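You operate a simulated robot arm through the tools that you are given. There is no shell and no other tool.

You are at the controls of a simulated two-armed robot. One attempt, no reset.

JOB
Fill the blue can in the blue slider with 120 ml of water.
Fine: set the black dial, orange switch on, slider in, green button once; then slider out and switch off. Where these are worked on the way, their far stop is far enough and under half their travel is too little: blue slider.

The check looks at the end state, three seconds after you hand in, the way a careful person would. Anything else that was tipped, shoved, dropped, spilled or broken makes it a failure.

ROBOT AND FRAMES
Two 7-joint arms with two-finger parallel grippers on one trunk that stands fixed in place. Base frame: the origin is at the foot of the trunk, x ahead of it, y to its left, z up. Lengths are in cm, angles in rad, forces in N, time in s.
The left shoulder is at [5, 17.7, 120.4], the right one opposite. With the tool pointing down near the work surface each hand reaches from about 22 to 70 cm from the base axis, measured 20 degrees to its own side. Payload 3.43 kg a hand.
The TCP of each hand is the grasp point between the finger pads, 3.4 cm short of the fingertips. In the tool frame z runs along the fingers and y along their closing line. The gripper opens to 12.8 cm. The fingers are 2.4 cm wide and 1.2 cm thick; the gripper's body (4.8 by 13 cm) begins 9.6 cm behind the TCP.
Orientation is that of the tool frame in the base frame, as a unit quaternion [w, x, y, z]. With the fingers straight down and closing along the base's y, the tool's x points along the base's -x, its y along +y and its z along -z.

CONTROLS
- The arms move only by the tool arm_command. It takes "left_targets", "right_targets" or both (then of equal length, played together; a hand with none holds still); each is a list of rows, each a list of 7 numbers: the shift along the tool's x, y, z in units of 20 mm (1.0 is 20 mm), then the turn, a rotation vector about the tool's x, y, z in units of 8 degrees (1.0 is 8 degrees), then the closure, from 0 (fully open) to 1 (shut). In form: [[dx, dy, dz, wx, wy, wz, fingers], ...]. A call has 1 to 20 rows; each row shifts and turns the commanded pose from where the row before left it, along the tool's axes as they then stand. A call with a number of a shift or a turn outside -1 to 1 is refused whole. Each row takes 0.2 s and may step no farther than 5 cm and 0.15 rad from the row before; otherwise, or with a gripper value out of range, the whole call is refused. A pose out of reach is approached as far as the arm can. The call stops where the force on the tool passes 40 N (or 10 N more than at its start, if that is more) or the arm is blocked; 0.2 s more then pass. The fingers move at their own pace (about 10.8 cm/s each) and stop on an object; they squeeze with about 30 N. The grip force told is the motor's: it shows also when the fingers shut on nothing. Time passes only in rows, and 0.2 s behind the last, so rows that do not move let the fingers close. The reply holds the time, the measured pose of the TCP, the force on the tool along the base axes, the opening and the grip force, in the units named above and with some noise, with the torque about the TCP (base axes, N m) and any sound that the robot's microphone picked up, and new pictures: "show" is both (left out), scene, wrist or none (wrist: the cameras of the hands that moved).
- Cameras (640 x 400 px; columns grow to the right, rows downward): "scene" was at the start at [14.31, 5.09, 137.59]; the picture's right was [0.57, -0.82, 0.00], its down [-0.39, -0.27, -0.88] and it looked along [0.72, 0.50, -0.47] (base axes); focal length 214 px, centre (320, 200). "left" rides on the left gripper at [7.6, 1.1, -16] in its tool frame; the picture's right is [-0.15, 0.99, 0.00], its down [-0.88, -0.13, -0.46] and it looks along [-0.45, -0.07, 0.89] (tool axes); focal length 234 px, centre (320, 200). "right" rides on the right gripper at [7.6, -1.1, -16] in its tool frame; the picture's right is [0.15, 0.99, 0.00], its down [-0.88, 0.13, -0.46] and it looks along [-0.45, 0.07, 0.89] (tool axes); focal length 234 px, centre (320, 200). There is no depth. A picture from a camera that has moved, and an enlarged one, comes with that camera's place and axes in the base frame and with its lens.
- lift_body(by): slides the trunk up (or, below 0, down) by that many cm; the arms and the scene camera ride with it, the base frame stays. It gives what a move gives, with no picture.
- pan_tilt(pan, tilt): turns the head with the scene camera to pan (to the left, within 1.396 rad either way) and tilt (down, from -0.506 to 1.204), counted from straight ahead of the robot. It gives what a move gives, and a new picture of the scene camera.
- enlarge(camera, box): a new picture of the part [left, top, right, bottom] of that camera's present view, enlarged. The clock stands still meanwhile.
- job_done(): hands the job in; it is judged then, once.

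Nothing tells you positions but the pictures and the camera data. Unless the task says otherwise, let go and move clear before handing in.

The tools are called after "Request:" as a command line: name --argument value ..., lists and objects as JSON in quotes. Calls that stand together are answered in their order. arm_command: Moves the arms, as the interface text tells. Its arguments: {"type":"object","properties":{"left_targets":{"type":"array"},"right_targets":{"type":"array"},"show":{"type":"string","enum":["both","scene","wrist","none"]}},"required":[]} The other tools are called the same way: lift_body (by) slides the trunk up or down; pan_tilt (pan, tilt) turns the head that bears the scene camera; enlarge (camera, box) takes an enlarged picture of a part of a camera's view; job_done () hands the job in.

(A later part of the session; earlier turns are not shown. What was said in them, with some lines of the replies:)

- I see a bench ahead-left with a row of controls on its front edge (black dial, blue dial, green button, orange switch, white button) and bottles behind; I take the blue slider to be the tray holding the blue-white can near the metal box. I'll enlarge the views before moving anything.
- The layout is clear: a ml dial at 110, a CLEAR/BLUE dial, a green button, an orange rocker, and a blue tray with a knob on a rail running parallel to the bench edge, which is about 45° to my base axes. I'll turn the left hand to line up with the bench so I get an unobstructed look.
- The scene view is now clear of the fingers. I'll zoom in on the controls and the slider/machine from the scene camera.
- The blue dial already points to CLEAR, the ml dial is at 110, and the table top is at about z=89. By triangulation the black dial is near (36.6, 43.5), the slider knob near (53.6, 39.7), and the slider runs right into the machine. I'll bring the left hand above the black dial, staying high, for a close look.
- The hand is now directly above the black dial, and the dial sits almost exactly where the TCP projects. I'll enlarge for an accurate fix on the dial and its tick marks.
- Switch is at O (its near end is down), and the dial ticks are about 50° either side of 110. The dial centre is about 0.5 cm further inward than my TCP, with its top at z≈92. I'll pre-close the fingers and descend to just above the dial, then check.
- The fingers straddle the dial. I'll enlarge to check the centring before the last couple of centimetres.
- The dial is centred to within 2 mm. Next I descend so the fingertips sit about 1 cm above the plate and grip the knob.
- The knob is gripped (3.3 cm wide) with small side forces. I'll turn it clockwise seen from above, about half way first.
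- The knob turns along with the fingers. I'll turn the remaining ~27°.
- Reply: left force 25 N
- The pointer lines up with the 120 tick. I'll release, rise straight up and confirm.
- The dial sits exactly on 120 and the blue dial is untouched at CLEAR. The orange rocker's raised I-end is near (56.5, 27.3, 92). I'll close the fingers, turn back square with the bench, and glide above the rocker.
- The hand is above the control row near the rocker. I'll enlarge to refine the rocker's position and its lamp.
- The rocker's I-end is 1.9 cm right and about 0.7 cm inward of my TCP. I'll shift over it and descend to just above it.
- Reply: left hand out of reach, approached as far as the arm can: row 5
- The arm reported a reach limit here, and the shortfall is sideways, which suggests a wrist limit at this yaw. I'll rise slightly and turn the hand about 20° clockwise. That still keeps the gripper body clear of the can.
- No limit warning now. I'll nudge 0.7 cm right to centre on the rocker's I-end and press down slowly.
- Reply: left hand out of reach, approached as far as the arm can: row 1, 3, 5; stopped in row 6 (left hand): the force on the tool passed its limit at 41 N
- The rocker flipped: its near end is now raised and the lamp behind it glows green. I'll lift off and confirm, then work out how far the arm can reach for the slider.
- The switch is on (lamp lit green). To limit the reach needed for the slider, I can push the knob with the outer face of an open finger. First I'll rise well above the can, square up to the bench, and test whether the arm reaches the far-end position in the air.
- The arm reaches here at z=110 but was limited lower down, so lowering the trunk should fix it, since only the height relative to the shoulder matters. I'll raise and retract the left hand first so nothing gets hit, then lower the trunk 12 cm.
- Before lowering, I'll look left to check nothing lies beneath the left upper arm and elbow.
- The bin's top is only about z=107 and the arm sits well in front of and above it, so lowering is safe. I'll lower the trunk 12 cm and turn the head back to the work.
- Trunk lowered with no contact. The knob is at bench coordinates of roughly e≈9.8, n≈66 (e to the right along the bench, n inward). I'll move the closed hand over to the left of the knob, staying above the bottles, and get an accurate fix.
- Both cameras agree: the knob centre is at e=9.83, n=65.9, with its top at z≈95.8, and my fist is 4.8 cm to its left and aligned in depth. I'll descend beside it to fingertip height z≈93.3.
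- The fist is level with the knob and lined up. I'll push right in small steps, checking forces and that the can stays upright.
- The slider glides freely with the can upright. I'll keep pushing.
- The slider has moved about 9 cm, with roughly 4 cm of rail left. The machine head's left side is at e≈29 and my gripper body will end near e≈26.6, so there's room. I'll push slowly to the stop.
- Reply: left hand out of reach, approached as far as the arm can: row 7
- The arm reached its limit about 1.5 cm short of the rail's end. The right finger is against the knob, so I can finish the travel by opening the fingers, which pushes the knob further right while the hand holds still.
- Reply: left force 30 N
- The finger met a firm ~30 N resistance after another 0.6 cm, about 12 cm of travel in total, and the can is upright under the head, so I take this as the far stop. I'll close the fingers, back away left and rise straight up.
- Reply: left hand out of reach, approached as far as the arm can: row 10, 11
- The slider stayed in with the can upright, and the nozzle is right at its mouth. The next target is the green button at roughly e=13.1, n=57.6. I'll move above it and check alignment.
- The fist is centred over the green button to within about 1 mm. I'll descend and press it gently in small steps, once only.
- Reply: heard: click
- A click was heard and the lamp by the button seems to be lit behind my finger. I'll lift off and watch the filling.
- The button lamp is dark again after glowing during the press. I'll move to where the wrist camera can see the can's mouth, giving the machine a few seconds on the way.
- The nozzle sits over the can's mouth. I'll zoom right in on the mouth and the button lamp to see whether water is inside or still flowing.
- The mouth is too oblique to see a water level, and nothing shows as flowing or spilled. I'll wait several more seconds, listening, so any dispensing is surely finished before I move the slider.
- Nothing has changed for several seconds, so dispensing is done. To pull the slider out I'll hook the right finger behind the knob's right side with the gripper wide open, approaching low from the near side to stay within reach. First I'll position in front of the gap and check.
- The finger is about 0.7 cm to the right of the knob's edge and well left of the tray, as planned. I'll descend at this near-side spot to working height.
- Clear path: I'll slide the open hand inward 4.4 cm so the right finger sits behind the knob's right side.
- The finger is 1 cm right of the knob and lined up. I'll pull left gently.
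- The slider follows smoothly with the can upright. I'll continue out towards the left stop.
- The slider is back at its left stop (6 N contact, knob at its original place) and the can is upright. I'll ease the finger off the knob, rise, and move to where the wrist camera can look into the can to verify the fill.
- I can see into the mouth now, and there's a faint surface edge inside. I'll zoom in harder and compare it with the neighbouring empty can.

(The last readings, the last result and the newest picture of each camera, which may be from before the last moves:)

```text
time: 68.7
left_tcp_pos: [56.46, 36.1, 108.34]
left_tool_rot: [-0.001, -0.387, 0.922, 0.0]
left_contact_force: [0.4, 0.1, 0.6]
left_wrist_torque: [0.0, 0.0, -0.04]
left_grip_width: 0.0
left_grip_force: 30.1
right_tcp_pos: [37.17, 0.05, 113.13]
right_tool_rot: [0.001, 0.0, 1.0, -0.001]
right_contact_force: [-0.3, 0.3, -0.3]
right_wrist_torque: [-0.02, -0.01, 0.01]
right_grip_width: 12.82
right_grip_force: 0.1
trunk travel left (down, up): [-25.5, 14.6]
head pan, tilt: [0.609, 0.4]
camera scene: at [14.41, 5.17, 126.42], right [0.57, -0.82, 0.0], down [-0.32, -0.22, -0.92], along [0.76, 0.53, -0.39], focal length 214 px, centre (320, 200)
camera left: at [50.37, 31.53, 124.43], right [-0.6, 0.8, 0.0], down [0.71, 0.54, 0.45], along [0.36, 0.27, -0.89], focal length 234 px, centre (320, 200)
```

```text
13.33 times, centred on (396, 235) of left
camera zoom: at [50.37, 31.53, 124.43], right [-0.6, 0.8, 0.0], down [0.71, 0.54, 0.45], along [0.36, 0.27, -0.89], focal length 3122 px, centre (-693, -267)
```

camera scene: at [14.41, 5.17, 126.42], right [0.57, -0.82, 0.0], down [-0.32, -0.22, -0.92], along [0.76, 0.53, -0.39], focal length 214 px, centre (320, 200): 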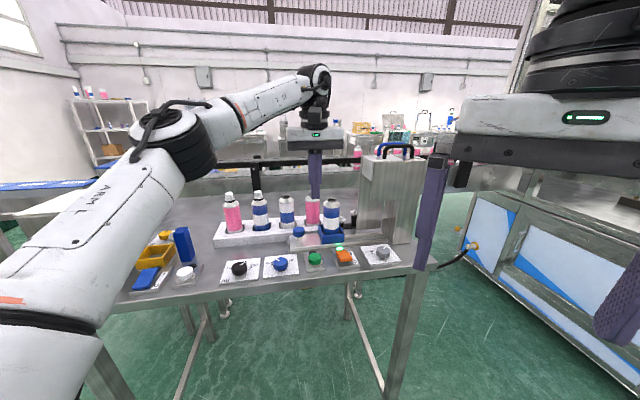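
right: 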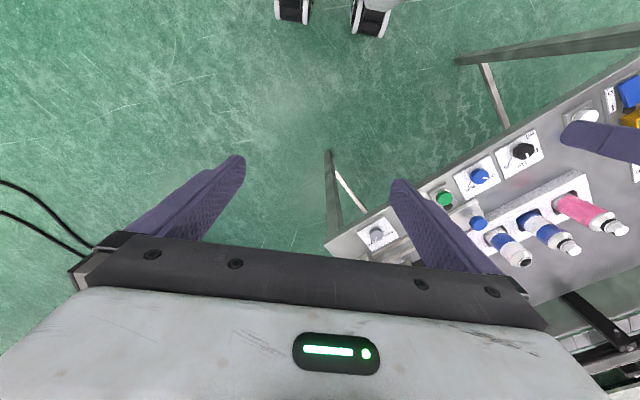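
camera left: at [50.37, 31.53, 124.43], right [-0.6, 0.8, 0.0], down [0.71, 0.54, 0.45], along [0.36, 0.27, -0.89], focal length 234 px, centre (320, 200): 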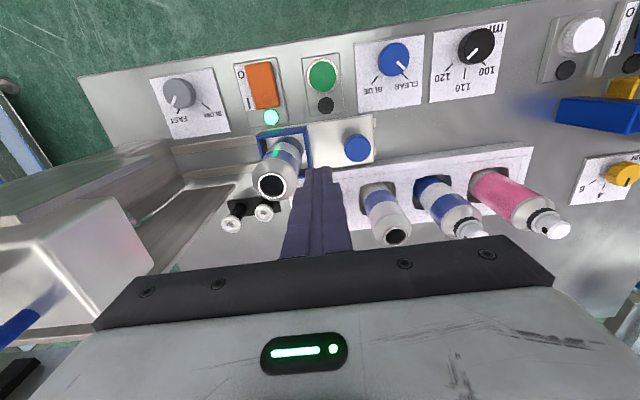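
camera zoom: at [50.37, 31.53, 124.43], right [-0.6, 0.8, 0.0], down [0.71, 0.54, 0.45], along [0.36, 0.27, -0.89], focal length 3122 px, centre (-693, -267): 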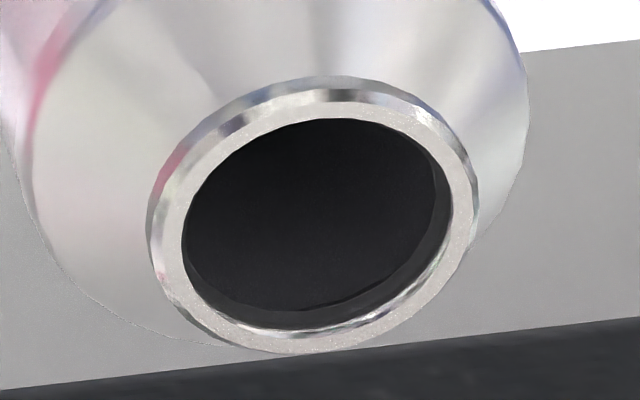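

There is a clear water surface inside at z≈99, roughly 7 cm deep. That matches about 120 ml, while the neighbouring can shows none. The last step is switching off: I'll move back and right to above the rocker's near (O) end.

Request:
arm_command --left_targets '[[0.9, 0, 0, 0, 0, 0, 1], [0.95, 0, 0, 0, 0, 0, 1], [0.95, 0, 0.3, 0, 0, 0, 1], [0.95, 0, 0.5, 0, 0, 0, 1], [0.95, 0, 0.5, 0, 0, 0, 1], [0.1, -0.8, 0.5, 0, 0, 0, 1], [0, -0.8, 0.5, 0, 0, 0, 1], [0, -0.8, 0.4, 0, 0, 0, 1], [0, -0.7, 0.4, 0, 0, 0, 1], [0, 0, 0, 0, 0, 0, 1]]' --show "both"

Request:
enlarge --camera "left" --box '[250, 110, 390, 200]'

Request:
enlarge --camera "scene" --box '[290, 200, 390, 280]'

```text
time: 70.9
left_tcp_pos: [53.98, 24.96, 102.46]
left_tool_rot: [-0.001, -0.386, 0.922, -0.001]
left_contact_force: [0.2, -0.9, -0.5]
left_wrist_torque: [-0.01, 0.0, 0.02]
left_grip_width: 0.0
left_grip_force: 30.2
right_tcp_pos: [37.28, 0.14, 113.2]
right_tool_rot: [-0.001, 0.0, 1.0, 0.0]
right_contact_force: [-0.1, 0.2, -0.2]
right_wrist_torque: [0.0, 0.0, 0.01]
right_grip_width: 12.81
right_grip_force: 0.0
trunk travel left (down, up): [-25.5, 14.6]
head pan, tilt: [0.609, 0.4]
camera scene: at [14.42, 5.17, 126.42], right [0.57, -0.82, 0.0], down [-0.32, -0.22, -0.92], along [0.76, 0.53, -0.39], focal length 214 px, centre (320, 200)
camera left: at [47.93, 20.36, 118.54], right [-0.6, 0.8, 0.0], down [0.71, 0.54, 0.45], along [0.36, 0.27, -0.89], focal length 234 px, centre (320, 200)
```

scene: 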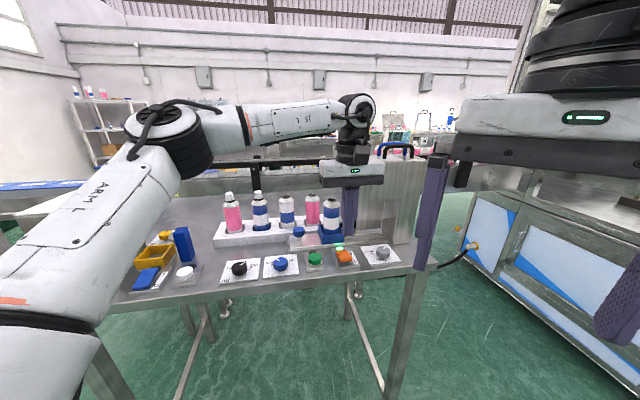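
left: 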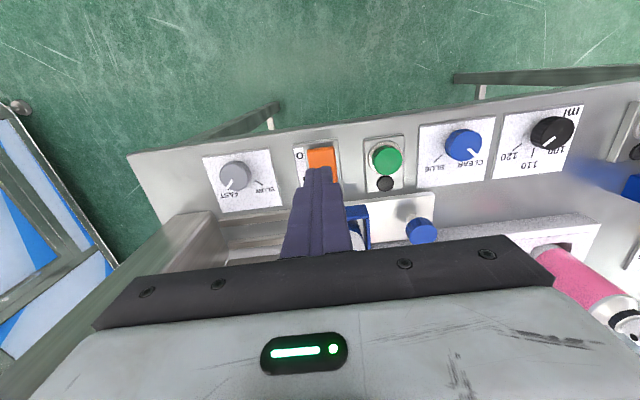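

```text
4.44 times, centred on (320, 155) of left
camera zoom: at [47.93, 20.36, 118.54], right [-0.6, 0.8, 0.0], down [0.71, 0.54, 0.45], along [0.36, 0.27, -0.89], focal length 1041 px, centre (320, 400)
```

zoom: 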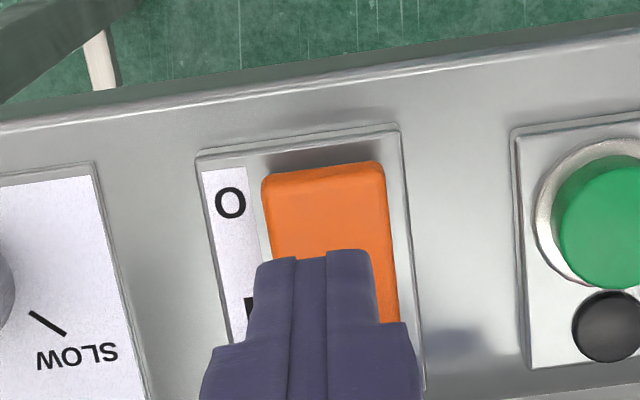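

```text
5.00 times, centred on (340, 240) of scene
camera zoom: at [14.42, 5.17, 126.42], right [0.57, -0.82, 0.0], down [-0.32, -0.22, -0.92], along [0.76, 0.53, -0.39], focal length 1072 px, centre (220, 0)
```

zoom: 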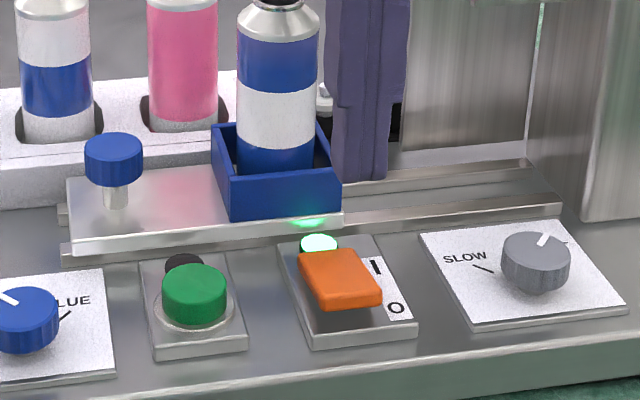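

The fist is over the rocker's raised O-end with no reach warning. I'll descend and press slowly.

Request:
arm_command --left_targets '[[0, 0, 0.9, 0, 0, 0, 1], [0, 0, 0.9, 0, 0, 0, 1], [0, 0, 0.8, 0, 0, 0, 1], [0, 0, 0.2, 0, 0, 0, 1], [0, 0, 0.15, 0, 0, 0, 1], [0, 0, 0.15, 0, 0, 0, 1], [0, 0, 0.15, 0, 0, 0, 1], [0, 0, 0.1, 0, 0, 0, 1], [0, 0, 0.1, 0, 0, 0, 1]]' --show "both"

Request:
enlarge --camera "scene" --box '[290, 200, 390, 280]'

```text
time: 72.9
left_tcp_pos: [54.05, 24.82, 95.69]
left_tool_rot: [0.0, -0.386, 0.923, -0.002]
left_contact_force: [-1.0, 0.9, 11.2]
left_wrist_torque: [0.12, -0.04, -0.09]
left_grip_width: 0.0
left_grip_force: 30.1
right_tcp_pos: [37.19, 0.17, 113.19]
right_tool_rot: [0.001, -0.001, 1.0, 0.001]
right_contact_force: [-0.4, 0.4, 0.4]
right_wrist_torque: [-0.02, 0.02, -0.03]
right_grip_width: 12.8
right_grip_force: 0.0
trunk travel left (down, up): [-25.5, 14.6]
head pan, tilt: [0.609, 0.4]
camera scene: at [14.32, 5.14, 126.45], right [0.57, -0.82, 0.0], down [-0.32, -0.22, -0.92], along [0.76, 0.53, -0.39], focal length 214 px, centre (320, 200)
camera left: at [47.93, 20.26, 111.73], right [-0.6, 0.8, 0.0], down [0.71, 0.54, 0.46], along [0.37, 0.27, -0.89], focal length 234 px, centre (320, 200)
```

scene: 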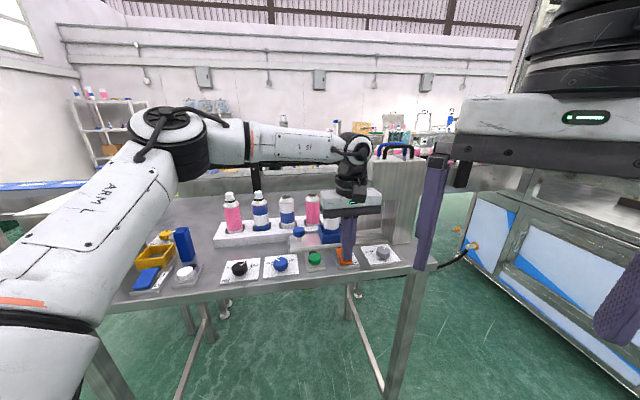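
left: 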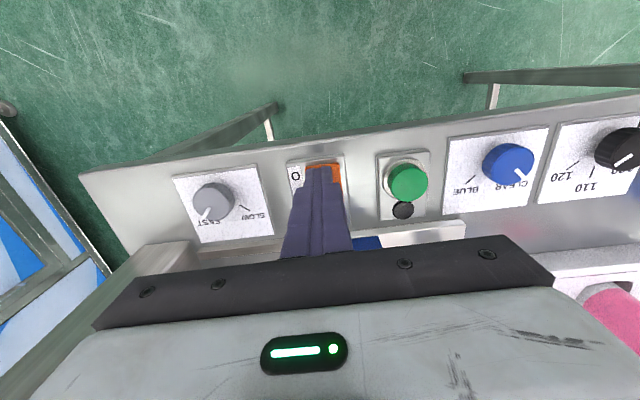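

```text
5.00 times, centred on (340, 240) of scene
camera zoom: at [14.32, 5.14, 126.45], right [0.57, -0.82, 0.0], down [-0.32, -0.22, -0.92], along [0.76, 0.53, -0.39], focal length 1072 px, centre (220, 0)
```

zoom: 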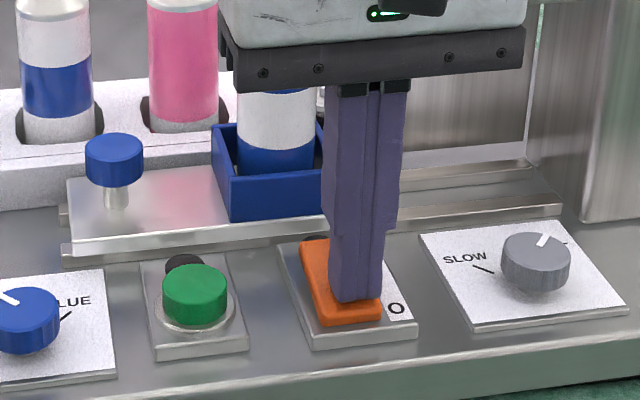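

The rocker has flipped to O. I'll lift off and verify the lamp is dark.

Request:
arm_command --left_targets '[[0, 0, -0.5, 0, 0, 0, 1], [0, 0, -0.9, 0, 0, 0, 1], [0.3, 0, -0.9, 0, 0, 0, 1], [0.6, 0, -0.9, 0, 0, 0, 1], [0.9, 0, -0.8, 0, 0, 0, 1], [0.9, 0, -0.5, 0, 0, 0, 1], [0.9, 0, -0.3, 0, 0, 0, 1], [0.9, 0, 0, 0, 0, 0, 1], [0.9, 0, 0, 0, 0, 0, 1], [0, 0, 0, 0, 0, 0, 1]]' --show "both"

Request:
enlarge --camera "scene" --box '[280, 200, 400, 280]'

Request:
enlarge --camera "scene" --box '[200, 180, 340, 290]'

```text
time: 75.1
left_tcp_pos: [46.42, 17.05, 105.11]
left_tool_rot: [-0.001, -0.386, 0.922, -0.001]
left_contact_force: [-0.2, -0.4, -0.6]
left_wrist_torque: [-0.02, -0.02, 0.02]
left_grip_width: 0.03
left_grip_force: 29.9
right_tcp_pos: [37.26, 0.07, 113.14]
right_tool_rot: [0.0, -0.001, 1.0, 0.0]
right_contact_force: [-0.3, -0.3, -0.3]
right_wrist_torque: [-0.01, 0.0, -0.01]
right_grip_width: 12.8
right_grip_force: 0.1
trunk travel left (down, up): [-25.5, 14.6]
head pan, tilt: [0.609, 0.4]
camera scene: at [14.43, 5.18, 126.42], right [0.57, -0.82, 0.0], down [-0.32, -0.22, -0.92], along [0.76, 0.53, -0.39], focal length 214 px, centre (320, 200)
camera left: at [40.33, 12.56, 121.11], right [-0.6, 0.8, 0.0], down [0.71, 0.54, 0.45], along [0.36, 0.27, -0.89], focal length 234 px, centre (320, 200)
```

scene: 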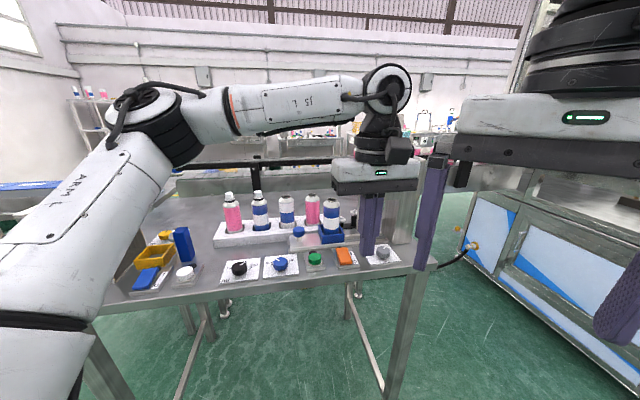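
left: 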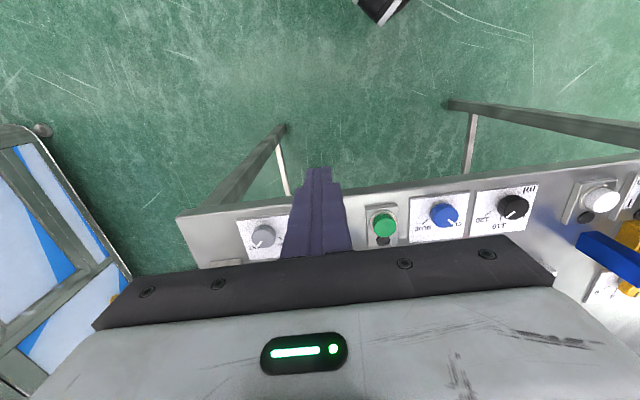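

```text
5.00 times, centred on (340, 240) of scene
camera zoom: at [14.43, 5.18, 126.42], right [0.57, -0.82, 0.0], down [-0.32, -0.22, -0.92], along [0.76, 0.53, -0.39], focal length 1072 px, centre (220, 0)
```

zoom: 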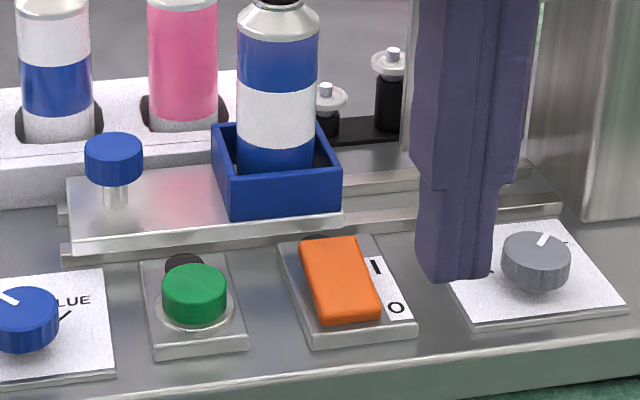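

```text
3.64 times, centred on (270, 235) of scene
camera zoom: at [14.43, 5.18, 126.42], right [0.57, -0.82, 0.0], down [-0.32, -0.22, -0.92], along [0.76, 0.53, -0.39], focal length 780 px, centre (502, 73)
```

zoom: 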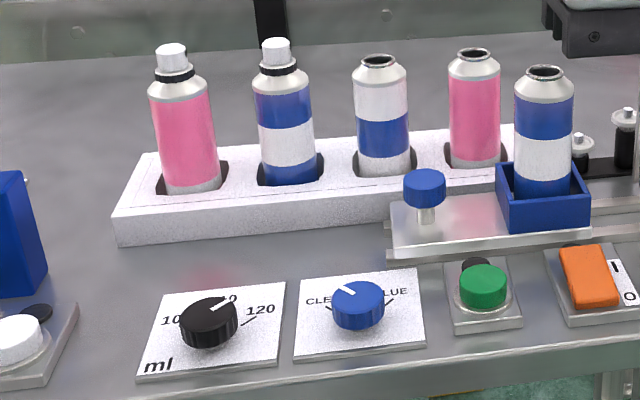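

All the required states are confirmed:
- **Dial:** set to 120.
- **Can:** filled with water and upright.
- **Slider:** fully out.
- **Switch:** at O with its lamp dark.
- **Surroundings:** nothing else was disturbed, and the hand is clear in front of the bench.

I'm handing in.

Request:
job_done

```text
The job is handed in.
```

The blue can now holds about 120 ml of water. It stands upright in the blue slider, which is pulled back out to its stop, and the orange switch is off.

- **Dial:** I turned the black dial from 110 to 120. The blue dial was already on CLEAR, so I left it there.
- **Slider in:** It travelled about 12 cm and stopped firmly, which I took as the far stop. The arm ran out of reach just before that, so I opened a finger to push the last bit.
- **Fill:** I pressed the green button once, heard one click, and waited about 8 seconds before moving the slider.
- **Amount:** With the slider out, I could see a water surface in the can about 7 cm deep. That fits 120 ml, but it is an estimate from the camera view, not a measurement.
- **Shut-off:** The switch lamp is dark. I saw no spills and nothing knocked over. The left hand is clear in front of the bench.

I also lowered the trunk 12 cm to help the arm reach, and left it there.
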